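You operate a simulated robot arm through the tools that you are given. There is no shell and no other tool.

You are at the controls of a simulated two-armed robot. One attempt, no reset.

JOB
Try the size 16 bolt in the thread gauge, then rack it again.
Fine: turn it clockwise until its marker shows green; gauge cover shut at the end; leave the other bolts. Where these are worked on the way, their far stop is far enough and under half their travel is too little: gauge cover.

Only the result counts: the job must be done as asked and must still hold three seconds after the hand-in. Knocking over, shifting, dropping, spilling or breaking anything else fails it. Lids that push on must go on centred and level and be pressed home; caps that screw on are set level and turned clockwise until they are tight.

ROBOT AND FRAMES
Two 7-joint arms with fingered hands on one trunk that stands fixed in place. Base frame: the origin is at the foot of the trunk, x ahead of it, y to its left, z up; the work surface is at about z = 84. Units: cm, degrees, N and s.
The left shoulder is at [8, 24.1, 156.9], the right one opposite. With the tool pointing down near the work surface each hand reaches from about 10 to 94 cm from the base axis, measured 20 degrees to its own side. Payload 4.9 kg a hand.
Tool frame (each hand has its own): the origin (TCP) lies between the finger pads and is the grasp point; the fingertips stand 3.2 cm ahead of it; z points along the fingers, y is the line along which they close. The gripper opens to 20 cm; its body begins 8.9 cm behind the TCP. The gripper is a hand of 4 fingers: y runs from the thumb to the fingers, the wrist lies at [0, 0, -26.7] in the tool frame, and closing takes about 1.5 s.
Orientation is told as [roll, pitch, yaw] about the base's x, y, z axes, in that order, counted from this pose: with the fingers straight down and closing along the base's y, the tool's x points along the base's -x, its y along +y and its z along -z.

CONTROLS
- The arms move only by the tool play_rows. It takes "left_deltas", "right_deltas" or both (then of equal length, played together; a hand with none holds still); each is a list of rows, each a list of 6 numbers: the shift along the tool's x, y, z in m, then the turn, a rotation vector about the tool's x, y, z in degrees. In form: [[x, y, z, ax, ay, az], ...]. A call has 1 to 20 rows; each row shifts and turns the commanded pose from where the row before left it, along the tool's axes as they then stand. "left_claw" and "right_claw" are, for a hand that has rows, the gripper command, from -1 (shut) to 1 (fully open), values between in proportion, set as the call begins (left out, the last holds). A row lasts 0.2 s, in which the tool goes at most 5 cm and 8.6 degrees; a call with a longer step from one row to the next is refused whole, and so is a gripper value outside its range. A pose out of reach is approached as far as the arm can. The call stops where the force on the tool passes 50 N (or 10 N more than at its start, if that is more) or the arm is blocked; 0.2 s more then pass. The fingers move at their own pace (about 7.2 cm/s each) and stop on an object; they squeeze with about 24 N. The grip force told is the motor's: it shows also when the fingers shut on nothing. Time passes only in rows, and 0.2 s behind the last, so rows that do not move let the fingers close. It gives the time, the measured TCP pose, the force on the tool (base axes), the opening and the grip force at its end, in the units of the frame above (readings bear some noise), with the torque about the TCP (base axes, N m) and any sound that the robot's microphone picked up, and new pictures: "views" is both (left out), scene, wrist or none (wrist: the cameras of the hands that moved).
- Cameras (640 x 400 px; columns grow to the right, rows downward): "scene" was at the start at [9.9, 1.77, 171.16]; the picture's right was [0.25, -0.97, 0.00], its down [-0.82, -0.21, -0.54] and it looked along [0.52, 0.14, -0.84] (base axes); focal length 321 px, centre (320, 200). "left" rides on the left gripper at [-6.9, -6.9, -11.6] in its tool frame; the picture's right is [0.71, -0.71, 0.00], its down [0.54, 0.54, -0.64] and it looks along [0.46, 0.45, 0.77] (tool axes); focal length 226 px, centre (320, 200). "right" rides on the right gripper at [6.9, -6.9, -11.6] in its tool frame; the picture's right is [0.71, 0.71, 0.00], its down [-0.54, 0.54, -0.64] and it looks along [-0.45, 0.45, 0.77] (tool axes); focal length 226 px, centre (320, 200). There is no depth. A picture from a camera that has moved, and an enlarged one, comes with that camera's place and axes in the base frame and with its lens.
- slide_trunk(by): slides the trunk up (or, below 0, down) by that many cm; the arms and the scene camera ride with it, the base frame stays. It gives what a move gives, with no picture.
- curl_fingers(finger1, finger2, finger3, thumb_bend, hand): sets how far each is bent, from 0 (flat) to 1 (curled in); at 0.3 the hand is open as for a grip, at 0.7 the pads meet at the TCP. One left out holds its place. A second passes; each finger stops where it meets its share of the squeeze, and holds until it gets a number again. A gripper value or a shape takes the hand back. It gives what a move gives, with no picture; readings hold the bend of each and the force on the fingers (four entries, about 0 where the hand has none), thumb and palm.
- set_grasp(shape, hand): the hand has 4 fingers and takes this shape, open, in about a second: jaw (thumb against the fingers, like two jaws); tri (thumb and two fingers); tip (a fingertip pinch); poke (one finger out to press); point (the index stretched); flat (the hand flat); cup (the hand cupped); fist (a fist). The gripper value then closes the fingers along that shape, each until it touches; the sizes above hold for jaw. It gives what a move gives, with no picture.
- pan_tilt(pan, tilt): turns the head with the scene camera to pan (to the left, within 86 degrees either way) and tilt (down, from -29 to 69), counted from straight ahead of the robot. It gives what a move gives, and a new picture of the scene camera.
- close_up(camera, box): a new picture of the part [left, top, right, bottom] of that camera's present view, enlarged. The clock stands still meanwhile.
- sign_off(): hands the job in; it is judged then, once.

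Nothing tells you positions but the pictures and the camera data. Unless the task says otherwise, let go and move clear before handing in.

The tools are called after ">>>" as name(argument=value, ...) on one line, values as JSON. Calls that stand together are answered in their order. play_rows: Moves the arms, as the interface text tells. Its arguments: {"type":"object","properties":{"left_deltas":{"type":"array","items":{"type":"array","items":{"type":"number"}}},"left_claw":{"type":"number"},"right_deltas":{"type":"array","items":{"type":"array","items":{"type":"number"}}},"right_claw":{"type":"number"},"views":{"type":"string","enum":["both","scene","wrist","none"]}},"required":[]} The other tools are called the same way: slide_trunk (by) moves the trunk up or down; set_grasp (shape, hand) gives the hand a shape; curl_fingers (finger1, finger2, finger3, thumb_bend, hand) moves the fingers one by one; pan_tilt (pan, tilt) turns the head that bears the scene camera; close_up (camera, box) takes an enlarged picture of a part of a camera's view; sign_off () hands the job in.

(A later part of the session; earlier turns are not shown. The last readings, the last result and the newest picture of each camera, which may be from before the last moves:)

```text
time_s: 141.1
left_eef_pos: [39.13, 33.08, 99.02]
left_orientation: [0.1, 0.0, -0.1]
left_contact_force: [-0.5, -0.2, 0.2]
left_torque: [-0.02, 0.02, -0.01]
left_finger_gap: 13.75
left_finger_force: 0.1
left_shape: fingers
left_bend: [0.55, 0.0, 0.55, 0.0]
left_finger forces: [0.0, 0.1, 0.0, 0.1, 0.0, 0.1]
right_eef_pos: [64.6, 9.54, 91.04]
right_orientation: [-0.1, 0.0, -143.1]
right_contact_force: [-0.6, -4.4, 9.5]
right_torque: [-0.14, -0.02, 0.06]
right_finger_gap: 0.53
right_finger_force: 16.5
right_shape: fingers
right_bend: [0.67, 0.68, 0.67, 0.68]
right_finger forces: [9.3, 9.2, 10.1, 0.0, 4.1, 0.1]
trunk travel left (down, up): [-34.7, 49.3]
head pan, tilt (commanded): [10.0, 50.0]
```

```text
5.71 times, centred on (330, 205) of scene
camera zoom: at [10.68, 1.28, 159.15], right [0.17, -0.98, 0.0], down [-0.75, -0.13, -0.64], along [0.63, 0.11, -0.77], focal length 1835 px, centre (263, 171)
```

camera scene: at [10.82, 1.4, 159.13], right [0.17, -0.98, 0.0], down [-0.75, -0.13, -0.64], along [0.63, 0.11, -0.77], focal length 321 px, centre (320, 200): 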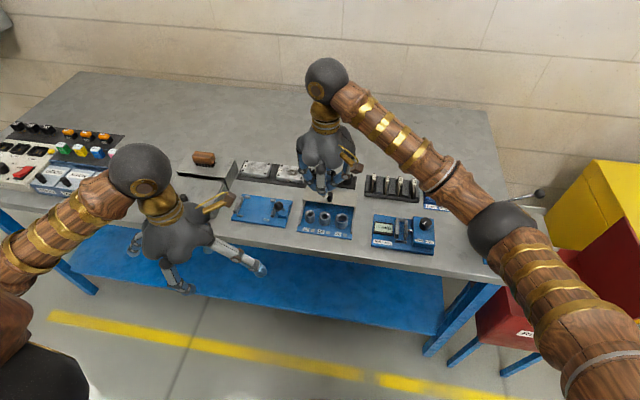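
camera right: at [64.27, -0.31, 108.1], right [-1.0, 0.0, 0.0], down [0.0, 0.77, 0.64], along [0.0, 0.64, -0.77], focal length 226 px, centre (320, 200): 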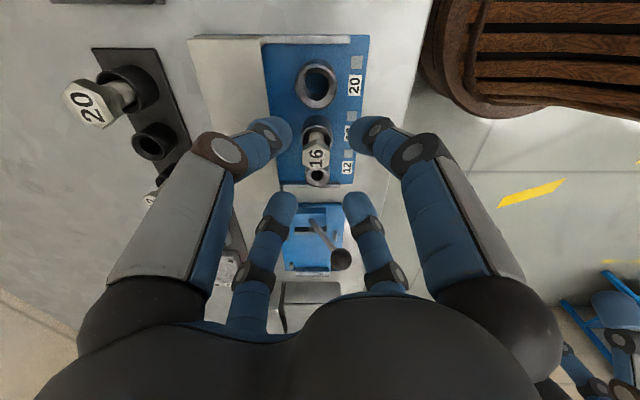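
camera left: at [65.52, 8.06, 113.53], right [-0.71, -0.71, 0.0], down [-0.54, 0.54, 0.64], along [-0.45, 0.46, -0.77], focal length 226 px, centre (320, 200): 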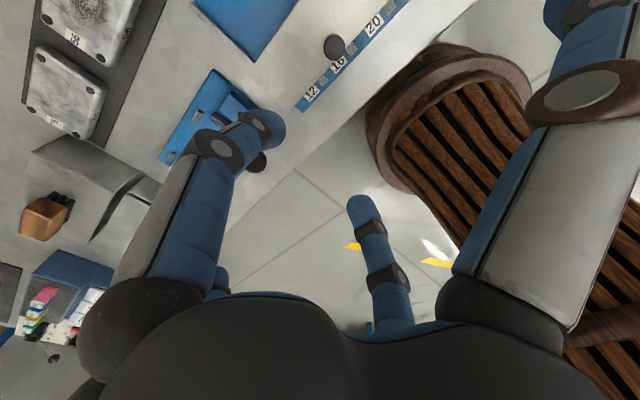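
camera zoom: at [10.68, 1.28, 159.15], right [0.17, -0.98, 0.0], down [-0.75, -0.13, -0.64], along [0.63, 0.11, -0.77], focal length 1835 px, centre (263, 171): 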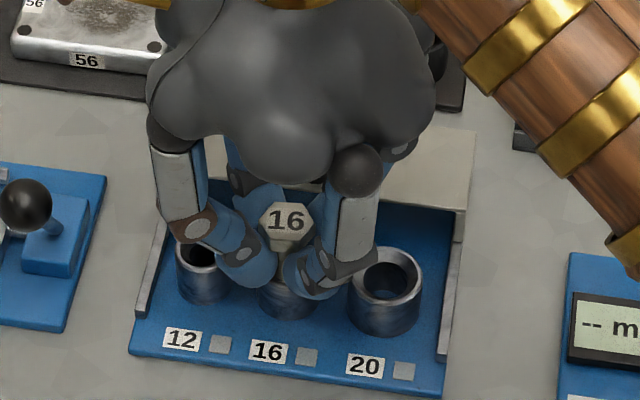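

>>> close_up(camera="scene", box=[298, 195, 354, 236])

>>> close_up(camera="right", box=[240, 40, 400, 180])

```text
9.76 times, centred on (326, 216) of scene
camera zoom: at [10.68, 1.28, 159.15], right [0.17, -0.98, 0.0], down [-0.75, -0.13, -0.64], along [0.63, 0.11, -0.77], focal length 3133 px, centre (262, 49)
```

zoom: 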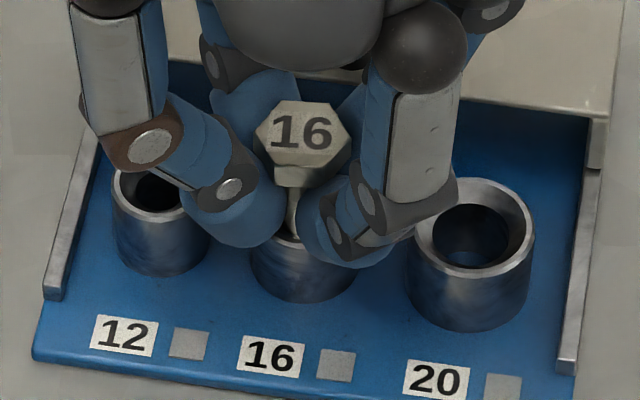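

```text
2.86 times, centred on (320, 110) of right
camera zoom: at [65.95, 19.21, 102.62], right [0.99, -0.14, 0.0], down [-0.11, -0.76, 0.64], along [-0.09, -0.64, -0.77], focal length 646 px, centre (320, 457)
```

zoom: 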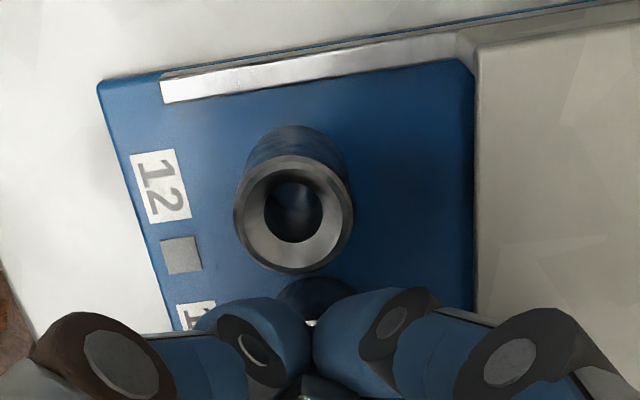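

Both cameras show grey still. Perhaps the count needs one uninterrupted turn with the bolt seated and upright, since it leans whenever I let go. I'll release, rewind as far counter-clockwise as possible, and do one long continuous stroke.

>>> curl_fingers(hand="right", finger1=0.57, finger2=0.57, finger3=0.57, thumb_bend=0.57)

>>> play_rows(right_deltas=[[0, 0, -0.01, 0, 0, 0], [0, 0, -0.015, 0, 0, 0], [0, 0, -0.015, 0, 0, 0], [0, 0, 0, 0, 0, 0]], views="none")

>>> close_up(camera="scene", box=[298, 190, 354, 236])

>>> close_up(camera="right", box=[240, 90, 400, 220])

```text
time_s: 142.1
left_eef_pos: [39.08, 33.07, 98.98]
left_orientation: [-0.1, 0.0, -0.2]
left_contact_force: [0.2, -0.4, 0.0]
left_torque: [-0.02, 0.0, -0.04]
left_finger_gap: 13.69
left_finger_force: 0.0
left_shape: fingers
left_bend: [0.55, 0.0, 0.55, 0.0]
left_finger forces: [0.0, 0.0, 0.1, 0.0, 0.0, 0.0]
right_eef_pos: [64.62, 9.59, 90.92]
right_orientation: [-0.1, -0.1, -143.0]
right_contact_force: [-3.0, -0.2, 0.3]
right_torque: [0.05, 0.04, 0.07]
right_finger_gap: 4.2
right_finger_force: 1.2
right_shape: fingers
right_bend: [0.58, 0.56, 0.56, 0.56]
right_finger forces: [3.2, 0.1, 0.0, 0.1, 0.1, 0.0]
trunk travel left (down, up): [-34.7, 49.3]
head pan, tilt (commanded): [10.0, 50.0]
```

```text
time_s: 143.1
left_eef_pos: [39.32, 33.21, 98.91]
left_orientation: [0.0, 0.0, -0.1]
left_contact_force: [1.0, 0.4, -0.7]
left_torque: [-0.01, 0.02, 0.04]
left_finger_gap: 13.71
left_finger_force: 0.1
left_shape: fingers
left_bend: [0.55, 0.0, 0.55, 0.0]
left_finger forces: [0.0, 0.0, 0.1, 0.0, 0.0, 0.0]
right_eef_pos: [64.47, 9.63, 94.88]
right_orientation: [-0.1, -0.1, -142.9]
right_contact_force: [-1.2, -0.5, 0.1]
right_torque: [0.01, -0.02, -0.03]
right_finger_gap: 4.68
right_finger_force: 0.0
right_shape: fingers
right_bend: [0.56, 0.56, 0.56, 0.56]
right_finger forces: [0.0, 0.0, 0.0, 0.0, 0.0, 0.0]
trunk travel left (down, up): [-34.7, 49.3]
head pan, tilt (commanded): [10.0, 50.0]
```

```text
8.70 times, centred on (326, 213) of scene
camera zoom: at [10.79, 1.36, 159.14], right [0.17, -0.98, 0.0], down [-0.75, -0.13, -0.64], along [0.63, 0.11, -0.77], focal length 2792 px, centre (268, 87)
```

zoom: 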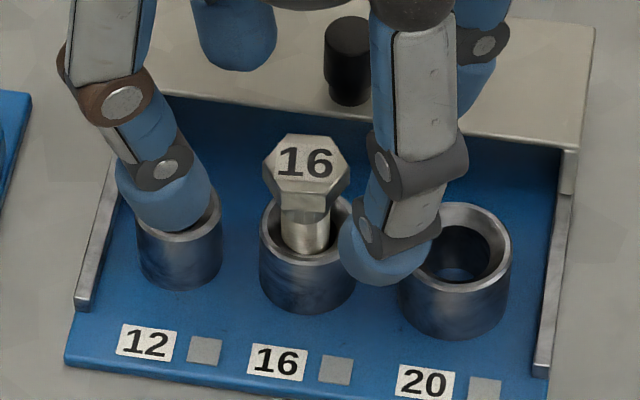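

```text
3.08 times, centred on (320, 155) of right
camera zoom: at [65.99, 19.35, 106.5], right [0.99, -0.14, 0.0], down [-0.11, -0.76, 0.64], along [-0.09, -0.64, -0.77], focal length 696 px, centre (320, 338)
```

zoom: 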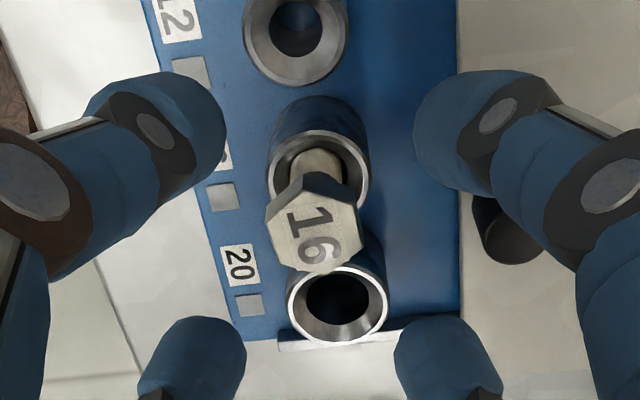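

>>> play_rows(right_deltas=[[0, 0, -0.005, 0, 0, -8], [0, 0, 0, 0, 0, -8], [0, 0, 0, 0, 0, -8], [0, 0, 0, 0, 0, -8], [0, 0, 0, 0, 0, -8], [0, 0, 0, 0, 0, -8], [0, 0, 0, 0, 0, -8], [0, 0, 0, 0, 0, -8], [0, 0, 0, 0, 0, -8], [0, 0, 0, 0, 0, -8], [0, 0, 0, 0, 0, -8], [0, 0, 0, 0, 0, -8], [0, 0, 0, 0, 0, -8], [0, 0, 0, 0, 0, -8], [0, 0, 0, 0, 0, -8], [0, 0, 0, 0, 0, -8], [0, 0, 0, 0, 0, -8], [0, 0, 0, 0, 0, -8], [0, 0, 0, 0, 0, -8], [0, 0, 0, 0, 0, -8]], views="none")

>>> play_rows(right_deltas=[[0, 0, 0, 0, 0, -8], [0, 0, 0, 0, 0, -8], [0, 0, 0, 0, 0, -8], [0, 0, 0, 0, 0, -8], [0, 0, 0, 0, 0, -8], [0, 0, 0, 0, 0, -8]], views="none")

```text
time_s: 147.3
left_eef_pos: [39.14, 33.17, 98.91]
left_orientation: [0.0, -0.1, 0.1]
left_contact_force: [-0.5, -0.6, -0.1]
left_torque: [-0.01, 0.01, -0.03]
left_finger_gap: 13.73
left_finger_force: 0.0
left_shape: fingers
left_bend: [0.55, 0.0, 0.55, 0.0]
left_finger forces: [0.1, 0.0, 0.1, 0.0, 0.2, 0.1]
right_eef_pos: [64.56, 9.54, 95.36]
right_orientation: [0.0, 0.1, 17.1]
right_contact_force: [-0.3, 1.0, -0.4]
right_torque: [0.05, 0.04, -0.01]
right_finger_gap: 4.69
right_finger_force: 0.1
right_shape: fingers
right_bend: [0.56, 0.56, 0.56, 0.56]
right_finger forces: [0.1, 0.0, 0.0, 0.0, 0.1, 0.0]
trunk travel left (down, up): [-34.7, 49.3]
head pan, tilt (commanded): [10.0, 50.0]
```

```text
time_s: 148.7
left_eef_pos: [39.27, 33.22, 98.86]
left_orientation: [0.0, 0.0, 0.0]
left_contact_force: [0.2, -0.7, 0.0]
left_torque: [0.02, 0.02, -0.01]
left_finger_gap: 13.73
left_finger_force: 0.0
left_shape: fingers
left_bend: [0.55, 0.0, 0.55, 0.0]
left_finger forces: [0.1, 0.1, 0.0, 0.1, 0.0, 0.0]
right_eef_pos: [64.71, 9.65, 95.4]
right_orientation: [0.2, 0.0, 65.1]
right_contact_force: [-0.8, -0.3, 0.8]
right_torque: [-0.01, -0.05, 0.03]
right_finger_gap: 4.69
right_finger_force: 0.0
right_shape: fingers
right_bend: [0.56, 0.56, 0.56, 0.56]
right_finger forces: [0.0, 0.1, 0.0, 0.0, 0.1, 0.0]
trunk travel left (down, up): [-34.7, 49.3]
head pan, tilt (commanded): [10.0, 50.0]
```

>>> play_rows(right_deltas=[[0, 0, 0, 0, 0, -8], [0, 0, 0, 0, 0, -8], [0, 0, 0, 0, 0, -8]], views="none")

>>> play_rows(right_deltas=[[0, 0, 0, 0, 0, -8], [0, 0, 0, 0, 0, -8], [0, 0, 0, 0, 0, -8]], views="none")

>>> play_rows(right_deltas=[[0, 0, 0, 0, 0, -8], [0, 0, 0, 0, 0, -8], [0, 0, 0, 0, 0, -6]], views="scene")

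```text
time_s: 149.5
left_eef_pos: [39.24, 33.08, 98.99]
left_orientation: [0.1, 0.0, 0.0]
left_contact_force: [0.1, 0.5, -0.6]
left_torque: [0.02, 0.02, -0.01]
left_finger_gap: 13.71
left_finger_force: 0.0
left_shape: fingers
left_bend: [0.55, 0.0, 0.55, 0.0]
left_finger forces: [0.1, 0.1, 0.0, 0.0, 0.0, 0.0]
right_eef_pos: [64.61, 9.49, 95.43]
right_orientation: [0.1, 0.0, 89.2]
right_contact_force: [0.3, -0.5, -0.7]
right_torque: [-0.02, 0.0, -0.01]
right_finger_gap: 4.68
right_finger_force: 0.1
right_shape: fingers
right_bend: [0.56, 0.56, 0.56, 0.56]
right_finger forces: [0.0, 0.0, 0.1, 0.1, 0.0, 0.1]
trunk travel left (down, up): [-34.7, 49.3]
head pan, tilt (commanded): [10.0, 50.0]
```

```text
time_s: 150.3
left_eef_pos: [39.2, 33.19, 99.02]
left_orientation: [0.0, 0.0, 0.0]
left_contact_force: [-0.4, 0.0, -0.3]
left_torque: [-0.02, -0.02, -0.03]
left_finger_gap: 13.73
left_finger_force: 0.0
left_shape: fingers
left_bend: [0.55, 0.0, 0.55, 0.0]
left_finger forces: [0.1, 0.0, 0.0, 0.0, 0.1, 0.0]
right_eef_pos: [64.59, 9.52, 95.36]
right_orientation: [0.1, -0.1, 113.2]
right_contact_force: [0.3, 1.4, -0.7]
right_torque: [0.0, -0.02, 0.0]
right_finger_gap: 4.7
right_finger_force: 0.0
right_shape: fingers
right_bend: [0.56, 0.56, 0.56, 0.56]
right_finger forces: [0.1, 0.0, 0.0, 0.0, 0.1, 0.0]
trunk travel left (down, up): [-34.7, 49.3]
head pan, tilt (commanded): [10.0, 50.0]
```

```text
time_s: 151.1
left_eef_pos: [39.21, 33.03, 99.03]
left_orientation: [0.0, 0.1, 0.1]
left_contact_force: [0.2, -0.8, 0.6]
left_torque: [0.0, 0.0, 0.0]
left_finger_gap: 13.73
left_finger_force: 0.2
left_shape: fingers
left_bend: [0.55, 0.0, 0.55, 0.0]
left_finger forces: [0.1, 0.1, 0.0, 0.1, 0.0, 0.1]
right_eef_pos: [64.62, 9.59, 95.35]
right_orientation: [0.1, -0.1, 135.1]
right_contact_force: [-0.2, -0.5, -0.1]
right_torque: [-0.01, 0.01, 0.02]
right_finger_gap: 4.71
right_finger_force: 0.0
right_shape: fingers
right_bend: [0.56, 0.56, 0.56, 0.56]
right_finger forces: [0.0, 0.0, 0.1, 0.1, 0.1, 0.0]
trunk travel left (down, up): [-34.7, 49.3]
head pan, tilt (commanded): [10.0, 50.0]
camera scene: at [10.78, 1.36, 159.14], right [0.17, -0.98, 0.0], down [-0.75, -0.13, -0.64], along [0.63, 0.11, -0.77], focal length 321 px, centre (320, 200)
```

scene: 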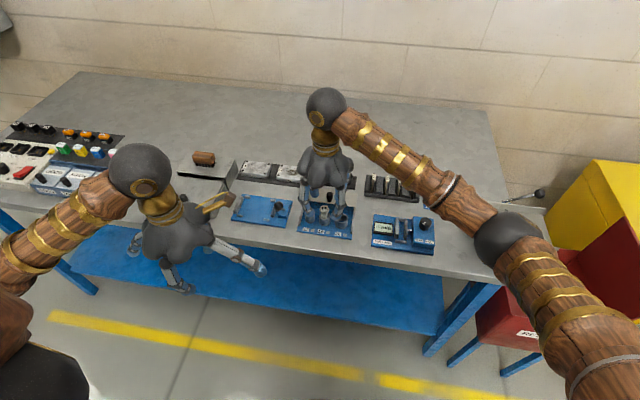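

The wrist reaches +135° without trouble, giving nearly 280° of continuous turn. I'll lower around the head, slightly higher on it than before, and close.

>>> play_rows(right_deltas=[[0, 0, 0.01, 0, 0, 0], [0, 0, 0.01, 0, 0, 0], [0, 0, 0.008, 0, 0, 0], [0, 0, 0, 0, 0, 0]], views="none")

>>> close_up(camera="scene", box=[298, 180, 354, 226])

>>> close_up(camera="right", box=[240, 90, 400, 220])

```text
time_s: 152.1
left_eef_pos: [39.17, 33.11, 99.04]
left_orientation: [0.0, -0.1, -0.1]
left_contact_force: [-0.5, 0.4, -0.4]
left_torque: [-0.03, 0.0, -0.03]
left_finger_gap: 13.74
left_finger_force: 0.1
left_shape: fingers
left_bend: [0.55, 0.0, 0.55, 0.0]
left_finger forces: [0.0, 0.0, 0.0, 0.1, 0.0, 0.0]
right_eef_pos: [64.62, 9.57, 92.63]
right_orientation: [0.0, -0.1, 135.0]
right_contact_force: [-0.5, 0.2, 0.2]
right_torque: [-0.02, 0.01, -0.01]
right_finger_gap: 4.72
right_finger_force: 0.1
right_shape: fingers
right_bend: [0.56, 0.56, 0.56, 0.56]
right_finger forces: [0.0, 0.0, 0.0, 0.0, 0.0, 0.0]
trunk travel left (down, up): [-34.7, 49.3]
head pan, tilt (commanded): [10.0, 50.0]
```

```text
8.70 times, centred on (326, 203) of scene
camera zoom: at [10.78, 1.36, 159.14], right [0.17, -0.98, 0.0], down [-0.75, -0.13, -0.64], along [0.63, 0.11, -0.77], focal length 2792 px, centre (268, 174)
```

zoom: 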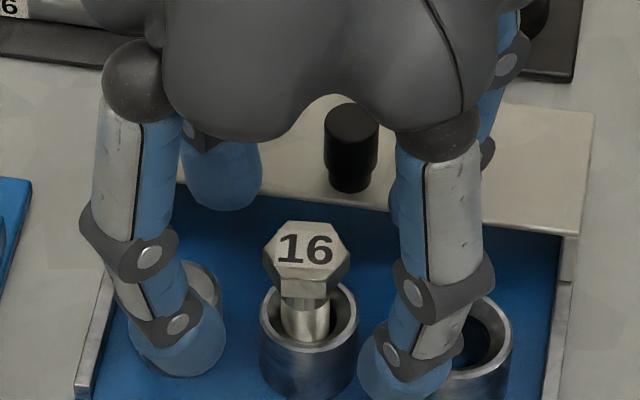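

```text
3.08 times, centred on (320, 155) of right
camera zoom: at [74.4, 9.62, 104.23], right [0.0, -1.0, 0.0], down [-0.77, 0.0, 0.64], along [-0.64, 0.0, -0.77], focal length 696 px, centre (320, 338)
```

zoom: 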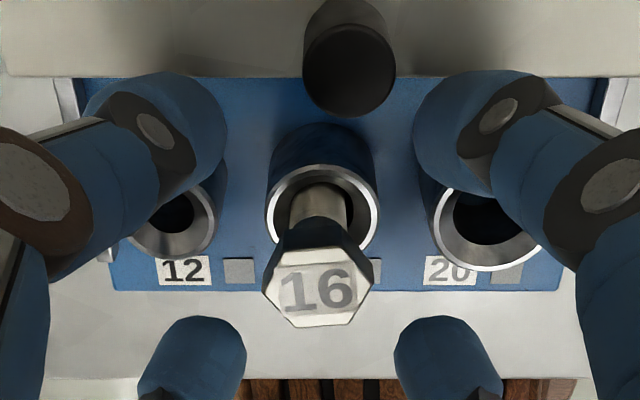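

>>> curl_fingers(hand="right", finger1=0.8, finger2=0.8, finger3=0.8, thumb_bend=0.69)

>>> play_rows(right_deltas=[[0, 0, 0.003, 0, 0, 0], [0, 0, 0.003, 0, 0, 0], [0, 0, 0, 0, 0, 0]], views="none")

>>> close_up(camera="scene", box=[298, 180, 354, 226])

```text
time_s: 153.1
left_eef_pos: [39.13, 33.13, 99.0]
left_orientation: [0.0, 0.0, 0.1]
left_contact_force: [0.0, 0.3, -0.1]
left_torque: [0.01, 0.02, 0.01]
left_finger_gap: 13.7
left_finger_force: 0.1
left_shape: fingers
left_bend: [0.55, 0.0, 0.55, 0.0]
left_finger forces: [0.1, 0.0, 0.1, 0.0, 0.0, 0.1]
right_eef_pos: [64.62, 9.62, 92.53]
right_orientation: [0.0, -0.2, 135.0]
right_contact_force: [0.6, -0.4, -0.3]
right_torque: [0.01, 0.01, -0.04]
right_finger_gap: 1.23
right_finger_force: 13.8
right_shape: fingers
right_bend: [0.66, 0.66, 0.66, 0.67]
right_finger forces: [6.9, 7.1, 7.2, 0.1, 6.5, 0.0]
trunk travel left (down, up): [-34.7, 49.3]
head pan, tilt (commanded): [10.0, 50.0]
```

```text
time_s: 153.9
left_eef_pos: [39.06, 33.1, 99.3]
left_orientation: [0.0, -0.2, 0.0]
left_contact_force: [0.3, 0.3, -0.7]
left_torque: [0.03, 0.02, 0.01]
left_finger_gap: 13.73
left_finger_force: 0.0
left_shape: fingers
left_bend: [0.55, 0.0, 0.55, 0.0]
left_finger forces: [0.1, 0.1, 0.0, 0.0, 0.0, 0.0]
right_eef_pos: [64.6, 9.48, 92.36]
right_orientation: [-0.2, 0.0, 135.0]
right_contact_force: [1.4, -1.3, 30.5]
right_torque: [-0.03, -0.04, 0.03]
right_finger_gap: 1.26
right_finger_force: 22.7
right_shape: fingers
right_bend: [0.66, 0.66, 0.66, 0.66]
right_finger forces: [12.2, 11.0, 11.6, 0.1, 10.0, 0.0]
trunk travel left (down, up): [-34.7, 49.3]
head pan, tilt (commanded): [10.0, 50.0]
```

```text
8.70 times, centred on (326, 203) of scene
camera zoom: at [10.46, 1.29, 159.2], right [0.17, -0.98, 0.0], down [-0.75, -0.13, -0.64], along [0.63, 0.11, -0.76], focal length 2792 px, centre (268, 174)
```

zoom: 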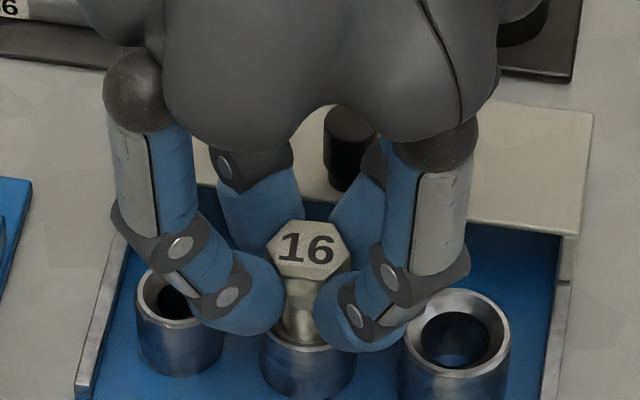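

Gripped and seated with the hand high enough to clear the knob. I'll ease the downward push and start the long clockwise turn.

>>> play_rows(right_deltas=[[0, 0, -0.0035, 0, 0, 0], [0, 0, 0, 0, 0, 8], [0, 0, 0, 0, 0, 8], [0, 0, 0, 0, 0, 8], [0, 0, 0, 0, 0, 8], [0, 0, 0, 0, 0, 8], [0, 0, 0, 0, 0, 8], [0, 0, 0, 0, 0, 8], [0, 0, 0, 0, 0, 8]], views="none")

>>> close_up(camera="scene", box=[290, 180, 360, 238])

```text
time_s: 155.9
left_eef_pos: [39.15, 33.18, 99.01]
left_orientation: [-0.1, 0.0, 0.0]
left_contact_force: [0.0, 0.4, -0.2]
left_torque: [-0.01, 0.02, 0.0]
left_finger_gap: 13.71
left_finger_force: 0.0
left_shape: fingers
left_bend: [0.55, 0.0, 0.55, 0.0]
left_finger forces: [0.0, 0.1, 0.0, 0.1, 0.1, 0.0]
right_eef_pos: [64.59, 9.52, 92.44]
right_orientation: [0.0, 0.0, 70.9]
right_contact_force: [-0.5, 0.1, 11.5]
right_torque: [0.0, -0.03, 0.05]
right_finger_gap: 1.25
right_finger_force: 18.8
right_shape: fingers
right_bend: [0.66, 0.66, 0.66, 0.66]
right_finger forces: [10.1, 8.9, 9.3, 0.0, 8.8, 0.0]
trunk travel left (down, up): [-34.7, 49.3]
head pan, tilt (commanded): [10.0, 50.0]
```

```text
6.90 times, centred on (325, 209) of scene
camera zoom: at [10.64, 1.34, 159.15], right [0.17, -0.98, 0.0], down [-0.75, -0.13, -0.64], along [0.63, 0.11, -0.77], focal length 2215 px, centre (286, 138)
```

zoom: 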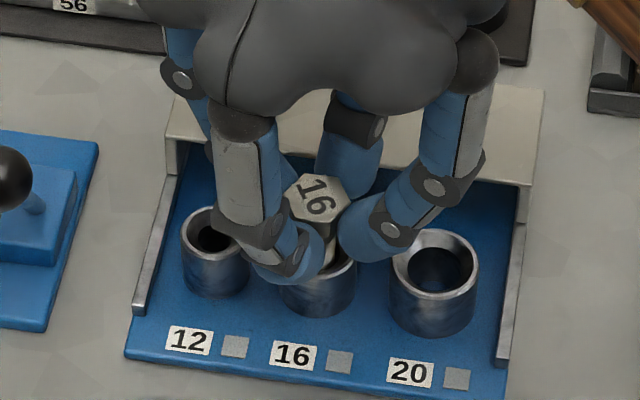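

>>> play_rows(right_deltas=[[0, 0, -0.001, 0, 0, 8], [0, 0, 0, 0, 0, 8], [0, 0, 0, 0, 0, 8], [0, 0, 0, 0, 0, 8], [0, 0, 0, 0, 0, 8], [0, 0, 0, 0, 0, 8], [0, 0, 0, 0, 0, 8], [0, 0, 0, 0, 0, 8]], views="none")

>>> close_up(camera="scene", box=[290, 180, 360, 238])

```text
time_s: 157.7
left_eef_pos: [39.31, 33.26, 99.06]
left_orientation: [0.0, -0.1, 0.0]
left_contact_force: [0.6, 0.5, 0.9]
left_torque: [-0.02, 0.0, -0.02]
left_finger_gap: 13.71
left_finger_force: 0.0
left_shape: fingers
left_bend: [0.55, 0.0, 0.55, 0.0]
left_finger forces: [0.0, 0.1, 0.0, 0.0, 0.1, 0.1]
right_eef_pos: [64.61, 9.63, 92.38]
right_orientation: [0.0, 0.1, 6.9]
right_contact_force: [-1.0, 0.5, 2.7]
right_torque: [0.0, -0.02, -0.01]
right_finger_gap: 1.26
right_finger_force: 15.4
right_shape: fingers
right_bend: [0.66, 0.66, 0.66, 0.66]
right_finger forces: [8.6, 7.7, 8.2, 0.0, 6.9, 0.0]
trunk travel left (down, up): [-34.7, 49.3]
head pan, tilt (commanded): [10.0, 50.0]
```

```text
6.90 times, centred on (325, 209) of scene
camera zoom: at [10.75, 1.35, 159.14], right [0.17, -0.98, 0.0], down [-0.75, -0.13, -0.64], along [0.63, 0.11, -0.77], focal length 2215 px, centre (286, 138)
```

zoom: 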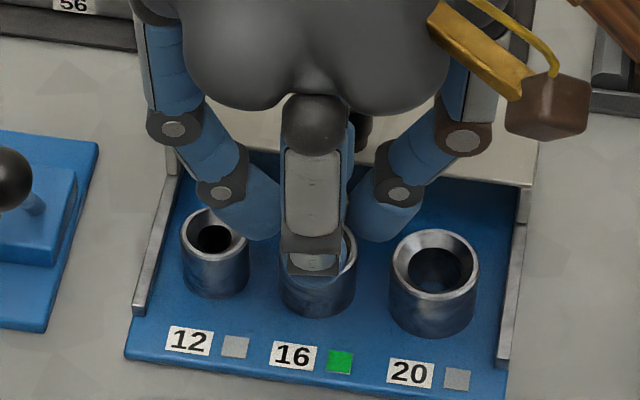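

The marker for 16 has turned green. I'll stop turning and try lifting the bolt straight out, watching for resistance.

>>> play_rows(right_deltas=[[0, 0, -0.003, 0, 0, 0], [0, 0, -0.005, 0, 0, 0], [0, 0, 0, 0, 0, 0]], views="none")

>>> close_up(camera="scene", box=[290, 180, 360, 238])

```text
time_s: 158.5
left_eef_pos: [39.37, 33.22, 98.95]
left_orientation: [0.0, 0.1, 0.0]
left_contact_force: [0.5, -0.6, -0.9]
left_torque: [-0.01, 0.0, 0.0]
left_finger_gap: 13.72
left_finger_force: 0.0
left_shape: fingers
left_bend: [0.55, 0.0, 0.55, 0.0]
left_finger forces: [0.0, 0.1, 0.1, 0.1, 0.1, 0.0]
right_eef_pos: [64.6, 9.48, 93.27]
right_orientation: [0.0, 0.1, 7.0]
right_contact_force: [-0.8, 0.7, -2.2]
right_torque: [0.01, 0.02, 0.01]
right_finger_gap: 1.3
right_finger_force: 15.5
right_shape: fingers
right_bend: [0.66, 0.66, 0.66, 0.66]
right_finger forces: [8.0, 7.2, 8.1, 0.0, 6.3, 0.0]
trunk travel left (down, up): [-34.7, 49.3]
head pan, tilt (commanded): [10.0, 50.0]
```

```text
6.90 times, centred on (325, 209) of scene
camera zoom: at [10.81, 1.37, 159.13], right [0.17, -0.98, 0.0], down [-0.75, -0.13, -0.64], along [0.63, 0.11, -0.77], focal length 2215 px, centre (286, 138)
```

zoom: 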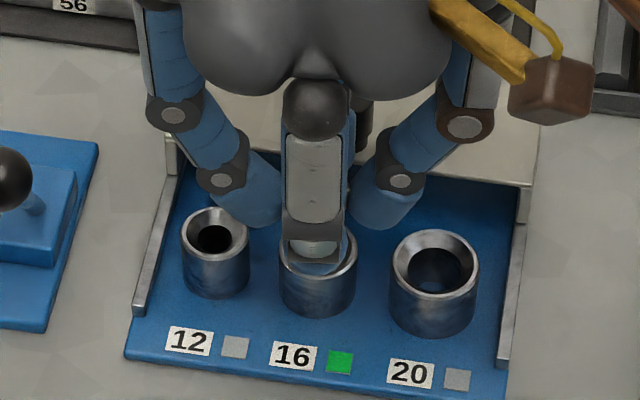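

It lifts freely with just its own weight, and the marker stays green. I'll lift it fully out, turn the hand to 45° so the fingers fit between the rack's neighbours, and move above the empty rack cup.

>>> play_rows(right_deltas=[[0, 0, -0.01, 0, 0, 0], [0, 0, -0.015, 0, 0, 0], [0, 0, -0.02, 0, 0, 0], [0, 0, -0.02, 0, 0, 0], [0, 0, -0.02, 0, 0, 0], [0, 0, -0.005, 0, 0, 0], [0, 0, 0, 0, 0, 0]], views="none")

>>> close_up(camera="scene", box=[280, 150, 370, 240])

>>> close_up(camera="right", box=[240, 90, 400, 240])

```text
time_s: 160.1
left_eef_pos: [39.33, 33.16, 99.09]
left_orientation: [0.0, 0.0, 0.0]
left_contact_force: [1.1, 0.0, 0.2]
left_torque: [0.0, -0.04, 0.01]
left_finger_gap: 13.73
left_finger_force: 0.1
left_shape: fingers
left_bend: [0.55, 0.0, 0.55, 0.0]
left_finger forces: [0.0, 0.1, 0.1, 0.1, 0.1, 0.0]
right_eef_pos: [64.58, 9.49, 102.24]
right_orientation: [-0.1, 0.2, 7.0]
right_contact_force: [0.0, -0.6, -0.6]
right_torque: [-0.01, 0.0, -0.02]
right_finger_gap: 1.31
right_finger_force: 14.7
right_shape: fingers
right_bend: [0.66, 0.66, 0.66, 0.66]
right_finger forces: [7.8, 7.2, 8.0, 0.0, 6.1, 0.0]
trunk travel left (down, up): [-34.7, 49.3]
head pan, tilt (commanded): [10.0, 50.0]
```

```text
4.44 times, centred on (325, 195) of scene
camera zoom: at [10.79, 1.36, 159.14], right [0.17, -0.98, 0.0], down [-0.75, -0.13, -0.64], along [0.63, 0.11, -0.77], focal length 1427 px, centre (298, 222)
```

zoom: 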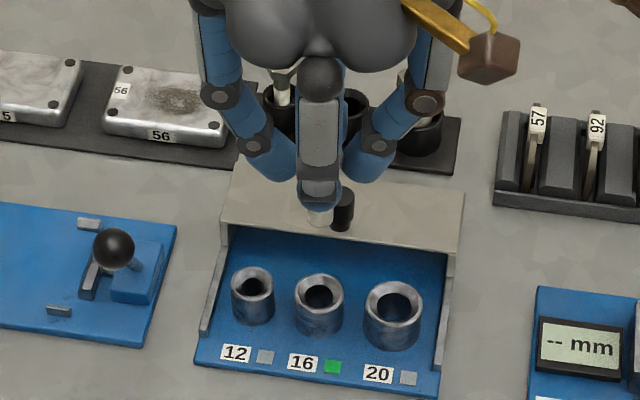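

```text
2.67 times, centred on (320, 165) of right
camera zoom: at [58.64, 1.91, 113.89], right [-0.79, 0.62, 0.0], down [0.47, 0.6, 0.64], along [0.39, 0.51, -0.77], focal length 603 px, centre (320, 293)
```

zoom: 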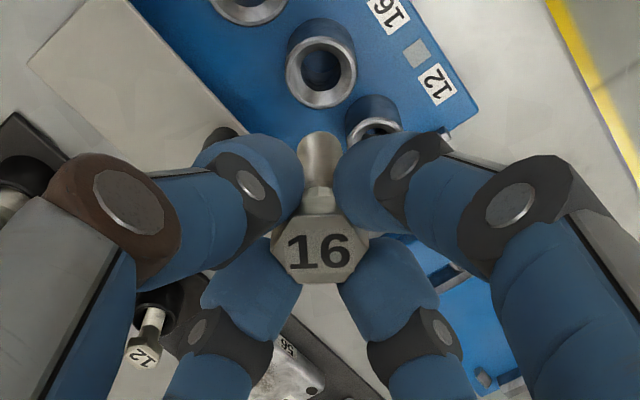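

>>> play_rows(right_deltas=[[0, 0, 0, 0, 0, -7.6], [0, 0, 0, 0, 0, -7.6], [0, 0, 0, 0, 0, -7.6], [0, 0, 0, 0, 0, -7.6], [0, 0, 0, 0, 0, -7.6], [-0.0248, -0.0227, 0, 0, 0, 0], [-0.0248, -0.0227, 0, 0, 0, 0], [-0.0248, -0.0227, 0, 0, 0, 0], [-0.0248, -0.0227, 0, 0, 0, 0], [-0.0248, -0.0227, 0, 0, 0, 0], [0, 0, 0, 0, 0, 0]], views="both")

>>> close_up(camera="scene", box=[290, 120, 380, 200])

>>> close_up(camera="right", box=[240, 90, 400, 220])

```text
time_s: 162.5
left_eef_pos: [39.3, 33.09, 99.08]
left_orientation: [0.0, 0.0, -0.1]
left_contact_force: [-0.1, -0.4, -0.3]
left_torque: [-0.02, 0.0, -0.02]
left_finger_gap: 13.72
left_finger_force: 0.1
left_shape: fingers
left_bend: [0.55, 0.0, 0.55, 0.0]
left_finger forces: [0.0, 0.1, 0.0, 0.1, 0.1, 0.0]
right_eef_pos: [81.56, 10.24, 102.25]
right_orientation: [0.2, -0.1, 45.0]
right_contact_force: [0.3, -0.1, -0.8]
right_torque: [0.0, 0.0, 0.03]
right_finger_gap: 1.28
right_finger_force: 13.9
right_shape: fingers
right_bend: [0.66, 0.66, 0.66, 0.66]
right_finger forces: [7.7, 6.9, 7.9, 0.0, 6.0, 0.1]
trunk travel left (down, up): [-34.7, 49.3]
head pan, tilt (commanded): [10.0, 50.0]
camera scene: at [10.77, 1.29, 159.14], right [0.17, -0.98, 0.0], down [-0.75, -0.13, -0.64], along [0.63, 0.11, -0.77], focal length 321 px, centre (320, 200)
camera right: at [81.54, 0.53, 113.86], right [-1.0, 0.0, 0.0], down [0.0, 0.77, 0.64], along [0.0, 0.64, -0.77], focal length 226 px, centre (320, 200)
```

scene: 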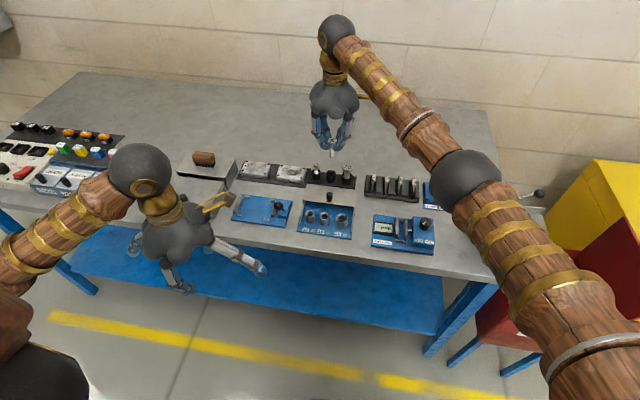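
right: 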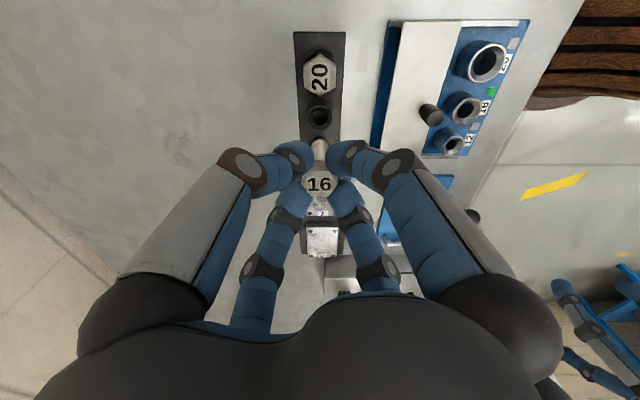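

```text
5.00 times, centred on (335, 160) of scene
camera zoom: at [10.77, 1.29, 159.14], right [0.17, -0.98, 0.0], down [-0.75, -0.13, -0.64], along [0.63, 0.11, -0.77], focal length 1606 px, centre (245, 400)
```

zoom: 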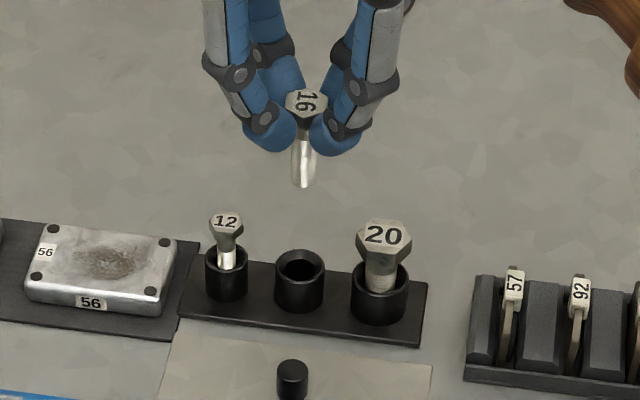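

```text
3.08 times, centred on (320, 155) of right
camera zoom: at [81.54, 0.53, 113.86], right [-1.0, 0.0, 0.0], down [0.0, 0.77, 0.64], along [0.0, 0.64, -0.77], focal length 696 px, centre (320, 338)
```

zoom: 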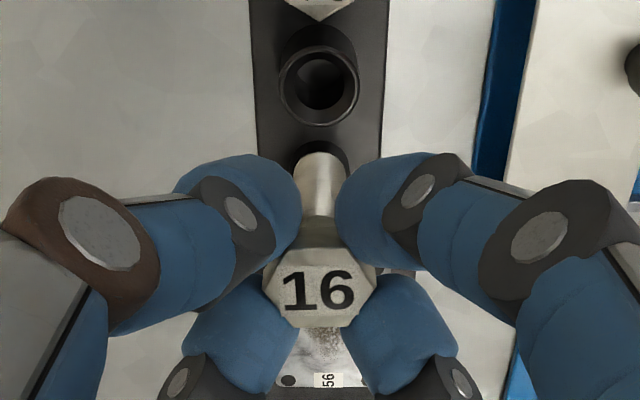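

The bolt hangs vertical right above the empty cup. Lowering partway and checking alignment and the neighbours.

>>> play_rows(right_deltas=[[0, 0, 0.02, 0, 0, 0], [0, 0, 0.02, 0, 0, 0], [0, 0, 0.015, 0, 0, 0], [0, 0, 0, 0, 0, 0]], views="none")

>>> close_up(camera="scene", box=[295, 130, 370, 190])

>>> close_up(camera="right", box=[260, 90, 380, 190])

```text
time_s: 163.5
left_eef_pos: [39.2, 33.21, 98.92]
left_orientation: [0.0, 0.0, 0.1]
left_contact_force: [-0.2, -0.3, 0.4]
left_torque: [0.0, -0.02, -0.03]
left_finger_gap: 13.72
left_finger_force: 0.1
left_shape: fingers
left_bend: [0.55, 0.0, 0.55, 0.0]
left_finger forces: [0.0, 0.0, 0.1, 0.0, 0.0, 0.0]
right_eef_pos: [81.39, 10.2, 96.68]
right_orientation: [0.1, 0.1, 45.1]
right_contact_force: [0.2, 0.9, -0.9]
right_torque: [0.01, -0.02, 0.02]
right_finger_gap: 1.26
right_finger_force: 14.1
right_shape: fingers
right_bend: [0.66, 0.66, 0.66, 0.66]
right_finger forces: [7.7, 6.8, 7.9, 0.0, 5.9, 0.1]
trunk travel left (down, up): [-34.7, 49.3]
head pan, tilt (commanded): [10.0, 50.0]
```

```text
6.67 times, centred on (332, 160) of scene
camera zoom: at [10.79, 1.36, 159.14], right [0.17, -0.98, 0.0], down [-0.75, -0.13, -0.64], along [0.63, 0.11, -0.77], focal length 2141 px, centre (237, 467)
```

zoom: 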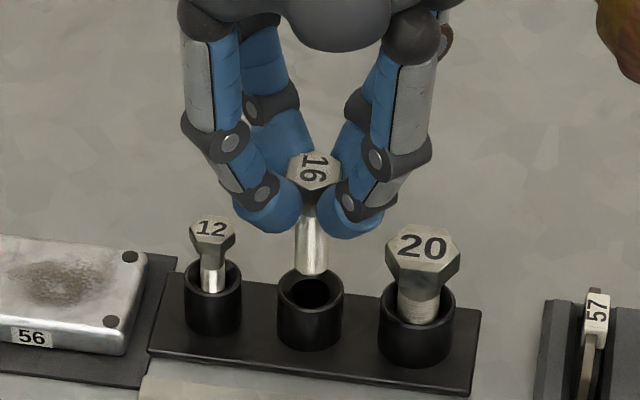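

```text
4.00 times, centred on (320, 140) of right
camera zoom: at [81.46, 0.6, 108.27], right [-1.0, 0.0, 0.0], down [0.0, 0.77, 0.64], along [0.0, 0.64, -0.77], focal length 904 px, centre (320, 440)
```

zoom: 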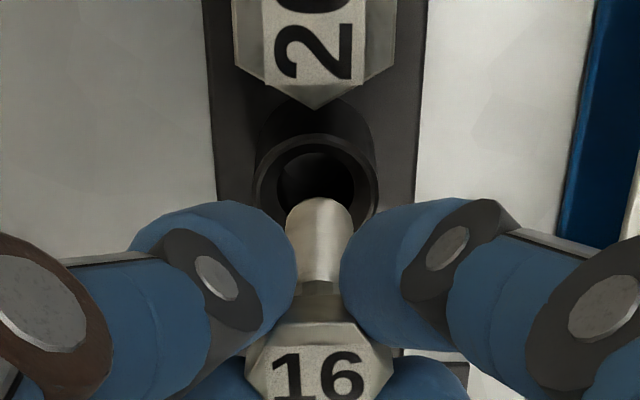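

>>> play_rows(right_deltas=[[0, 0, 0.01, 0, 0, 0], [0, 0, 0.01, 0, 0, 0], [0, 0, 0, 0, 0, 0]], views="none")

>>> close_up(camera="scene", box=[295, 130, 370, 190])

>>> close_up(camera="right", box=[260, 90, 380, 190])

```text
time_s: 164.3
left_eef_pos: [39.21, 33.17, 99.09]
left_orientation: [-0.1, 0.0, 0.1]
left_contact_force: [0.0, 0.2, 0.5]
left_torque: [-0.01, 0.02, 0.01]
left_finger_gap: 13.74
left_finger_force: 0.1
left_shape: fingers
left_bend: [0.55, 0.0, 0.55, 0.0]
left_finger forces: [0.0, 0.0, 0.0, 0.0, 0.0, 0.1]
right_eef_pos: [81.45, 10.21, 94.72]
right_orientation: [0.1, 0.0, 44.9]
right_contact_force: [-0.5, 0.5, -1.3]
right_torque: [-0.01, 0.0, -0.01]
right_finger_gap: 1.29
right_finger_force: 14.3
right_shape: fingers
right_bend: [0.66, 0.66, 0.66, 0.66]
right_finger forces: [7.6, 6.9, 8.1, 0.0, 6.0, 0.1]
trunk travel left (down, up): [-34.7, 49.3]
head pan, tilt (commanded): [10.0, 50.0]
```

```text
6.67 times, centred on (332, 160) of scene
camera zoom: at [10.79, 1.36, 159.14], right [0.17, -0.98, 0.0], down [-0.75, -0.13, -0.64], along [0.63, 0.11, -0.77], focal length 2141 px, centre (237, 467)
```

zoom: 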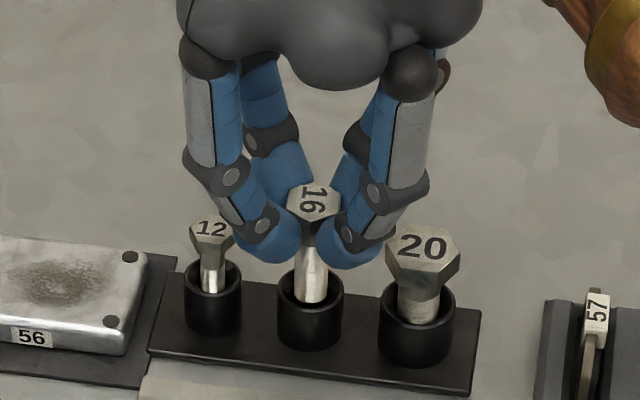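

```text
4.00 times, centred on (320, 140) of right
camera zoom: at [81.49, 0.58, 106.36], right [-1.0, 0.0, 0.0], down [0.0, 0.77, 0.64], along [0.0, 0.64, -0.77], focal length 904 px, centre (320, 440)
```

zoom: 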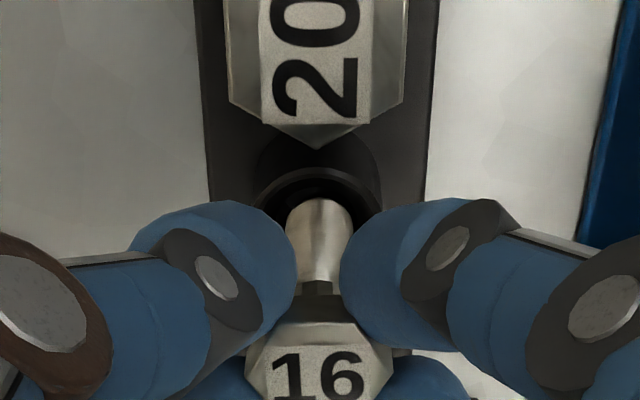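

>>> play_rows(right_deltas=[[0, 0, 0.005, 0, 0, 0], [0, 0, 0.005, 0, 0, 0], [0, 0, 0.004, 0, 0, 0], [0, 0, 0, 0, 0, 0]], views="none")

>>> close_up(camera="scene", box=[295, 130, 370, 190])

```text
time_s: 165.3
left_eef_pos: [39.12, 33.06, 98.96]
left_orientation: [-0.1, 0.0, 0.1]
left_contact_force: [0.0, 0.6, -0.6]
left_torque: [0.01, 0.03, 0.01]
left_finger_gap: 13.74
left_finger_force: 0.0
left_shape: fingers
left_bend: [0.55, 0.0, 0.55, 0.0]
left_finger forces: [0.1, 0.0, 0.0, 0.1, 0.0, 0.1]
right_eef_pos: [81.39, 10.25, 93.4]
right_orientation: [0.1, 0.1, 45.0]
right_contact_force: [0.5, -0.2, -1.6]
right_torque: [-0.01, -0.02, -0.01]
right_finger_gap: 1.29
right_finger_force: 14.3
right_shape: fingers
right_bend: [0.66, 0.66, 0.66, 0.66]
right_finger forces: [7.5, 6.9, 8.0, 0.0, 6.1, 0.1]
trunk travel left (down, up): [-34.7, 49.3]
head pan, tilt (commanded): [10.0, 50.0]
```

```text
6.67 times, centred on (332, 160) of scene
camera zoom: at [10.8, 1.36, 159.14], right [0.17, -0.98, 0.0], down [-0.75, -0.13, -0.64], along [0.63, 0.11, -0.77], focal length 2141 px, centre (237, 467)
```

zoom: 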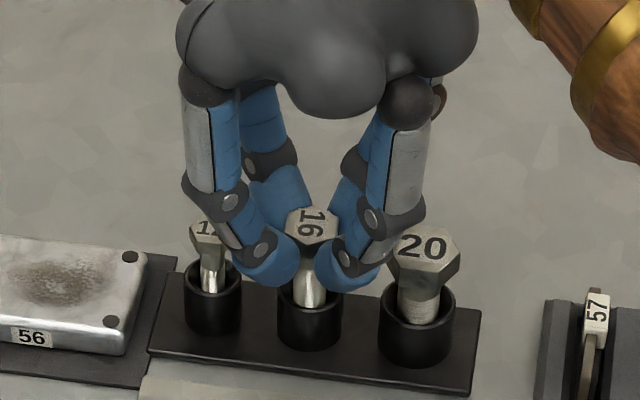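

>>> play_rows(right_deltas=[[0, 0, 0.003, 0, 0, 0], [0, 0, 0.003, 0, 0, 0], [0, 0, 0, 0, 0, 0]], views="none")

>>> play_rows(right_deltas=[[0, 0, 0.002, 0, 0, 0], [0, 0, 0.0015, 0, 0, 0], [0, 0, 0, 0, 0, 0]], views="none")

```text
time_s: 166.1
left_eef_pos: [39.29, 33.14, 99.0]
left_orientation: [0.0, 0.1, 0.0]
left_contact_force: [0.4, 0.3, 0.3]
left_torque: [0.03, -0.03, -0.03]
left_finger_gap: 13.71
left_finger_force: 0.1
left_shape: fingers
left_bend: [0.55, 0.0, 0.55, 0.0]
left_finger forces: [0.0, 0.0, 0.1, 0.0, 0.1, 0.1]
right_eef_pos: [81.41, 10.37, 92.74]
right_orientation: [0.0, 0.1, 45.0]
right_contact_force: [0.0, -0.4, -1.1]
right_torque: [0.0, 0.03, -0.01]
right_finger_gap: 1.27
right_finger_force: 14.2
right_shape: fingers
right_bend: [0.66, 0.66, 0.66, 0.66]
right_finger forces: [7.6, 6.9, 8.0, 0.0, 6.0, 0.0]
trunk travel left (down, up): [-34.7, 49.3]
head pan, tilt (commanded): [10.0, 50.0]
```

```text
time_s: 166.9
left_eef_pos: [39.31, 33.09, 98.95]
left_orientation: [0.0, -0.1, 0.0]
left_contact_force: [0.3, 0.6, 1.0]
left_torque: [-0.01, 0.03, 0.02]
left_finger_gap: 13.7
left_finger_force: 0.1
left_shape: fingers
left_bend: [0.55, 0.0, 0.55, 0.0]
left_finger forces: [0.0, 0.0, 0.1, 0.0, 0.0, 0.0]
right_eef_pos: [81.36, 10.25, 92.33]
right_orientation: [0.1, 0.0, 44.9]
right_contact_force: [-0.1, -0.1, 0.8]
right_torque: [0.02, 0.02, 0.01]
right_finger_gap: 1.32
right_finger_force: 14.1
right_shape: fingers
right_bend: [0.66, 0.66, 0.66, 0.66]
right_finger forces: [7.8, 7.0, 8.0, 0.0, 6.1, 0.0]
trunk travel left (down, up): [-34.7, 49.3]
head pan, tilt (commanded): [10.0, 50.0]
```

The bolt has just touched the cup floor. Releasing with a small opening so the fingers stay clear of the neighbouring bolts.

>>> curl_fingers(hand="right", finger1=0.625, finger2=0.625, finger3=0.625, thumb_bend=0.625)

>>> close_up(camera="scene", box=[295, 130, 370, 190])

>>> close_up(camera="right", box=[250, 100, 390, 230])

```text
time_s: 167.9
left_eef_pos: [39.19, 33.11, 98.91]
left_orientation: [0.1, 0.0, 0.0]
left_contact_force: [-0.3, -0.5, -0.2]
left_torque: [0.01, -0.01, -0.02]
left_finger_gap: 13.73
left_finger_force: 0.1
left_shape: fingers
left_bend: [0.55, 0.0, 0.55, 0.0]
left_finger forces: [0.0, 0.0, 0.1, 0.1, 0.0, 0.0]
right_eef_pos: [81.32, 10.43, 92.42]
right_orientation: [0.1, 0.1, 45.0]
right_contact_force: [0.7, -0.4, 0.1]
right_torque: [0.0, -0.04, 0.04]
right_finger_gap: 2.57
right_finger_force: 0.0
right_shape: fingers
right_bend: [0.62, 0.62, 0.62, 0.62]
right_finger forces: [0.0, 0.0, 0.0, 0.0, 0.1, 0.0]
trunk travel left (down, up): [-34.7, 49.3]
head pan, tilt (commanded): [10.0, 50.0]
```

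```text
6.67 times, centred on (332, 160) of scene
camera zoom: at [10.79, 1.36, 159.14], right [0.17, -0.98, 0.0], down [-0.75, -0.13, -0.64], along [0.63, 0.11, -0.77], focal length 2141 px, centre (237, 467)
```

zoom: 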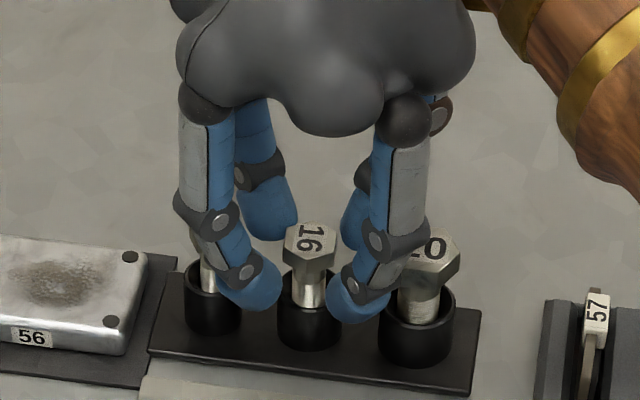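

```text
3.08 times, centred on (320, 165) of right
camera zoom: at [81.45, 0.65, 103.96], right [-1.0, 0.0, 0.0], down [0.0, 0.77, 0.64], along [0.0, 0.64, -0.77], focal length 696 px, centre (320, 308)
```

zoom: 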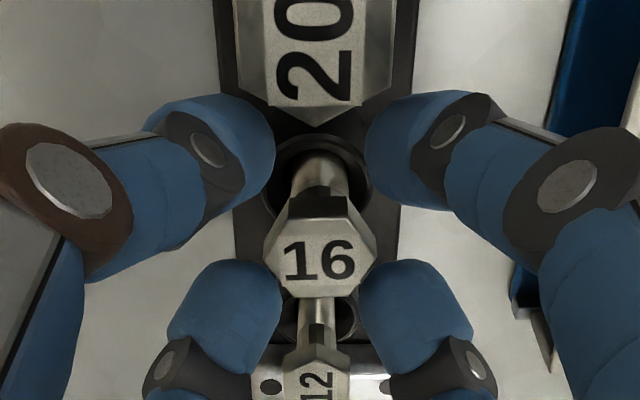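

The bolt stands free in its cup. Raising the hand straight up.

>>> play_rows(right_deltas=[[0, 0, -0.008, 0, 0, 0], [0, 0, -0.012, 0, 0, 0], [0, 0, -0.02, 0, 0, 0], [0, 0, -0.03, 0, 0, 0], [0, 0, -0.03, 0, 0, 0]], views="none")

>>> close_up(camera="scene", box=[280, 130, 380, 240])

>>> close_up(camera="right", box=[250, 30, 390, 160])

```text
time_s: 169.1
left_eef_pos: [39.16, 33.05, 99.05]
left_orientation: [0.0, 0.0, 0.0]
left_contact_force: [0.2, -0.5, 0.4]
left_torque: [0.03, -0.03, 0.01]
left_finger_gap: 13.71
left_finger_force: 0.0
left_shape: fingers
left_bend: [0.55, 0.0, 0.55, 0.0]
left_finger forces: [0.0, 0.0, 0.0, 0.0, 0.0, 0.0]
right_eef_pos: [81.34, 10.22, 102.43]
right_orientation: [0.1, 0.1, 45.0]
right_contact_force: [-0.4, 0.1, 0.0]
right_torque: [0.0, -0.03, -0.02]
right_finger_gap: 2.58
right_finger_force: 0.1
right_shape: fingers
right_bend: [0.62, 0.62, 0.62, 0.62]
right_finger forces: [0.0, 0.1, 0.1, 0.0, 0.0, 0.0]
trunk travel left (down, up): [-34.7, 49.3]
head pan, tilt (commanded): [10.0, 50.0]
```

```text
3.64 times, centred on (330, 185) of scene
camera zoom: at [10.73, 1.37, 159.14], right [0.17, -0.98, 0.0], down [-0.75, -0.13, -0.64], along [0.63, 0.11, -0.77], focal length 1168 px, centre (284, 254)
```

zoom: 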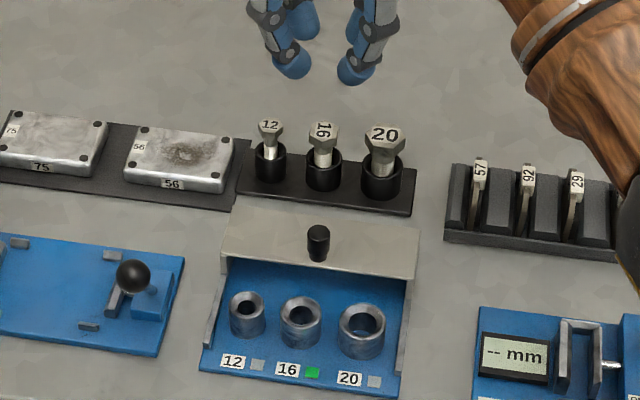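

```text
3.08 times, centred on (320, 95) of right
camera zoom: at [81.38, 0.59, 114.06], right [-1.0, 0.0, 0.0], down [0.0, 0.77, 0.64], along [0.0, 0.64, -0.77], focal length 696 px, centre (320, 523)
```

zoom: 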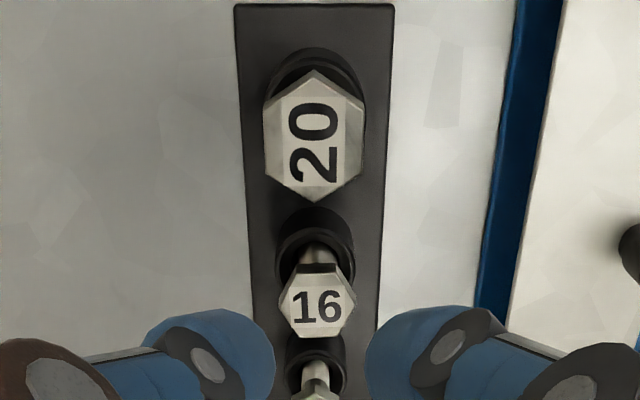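

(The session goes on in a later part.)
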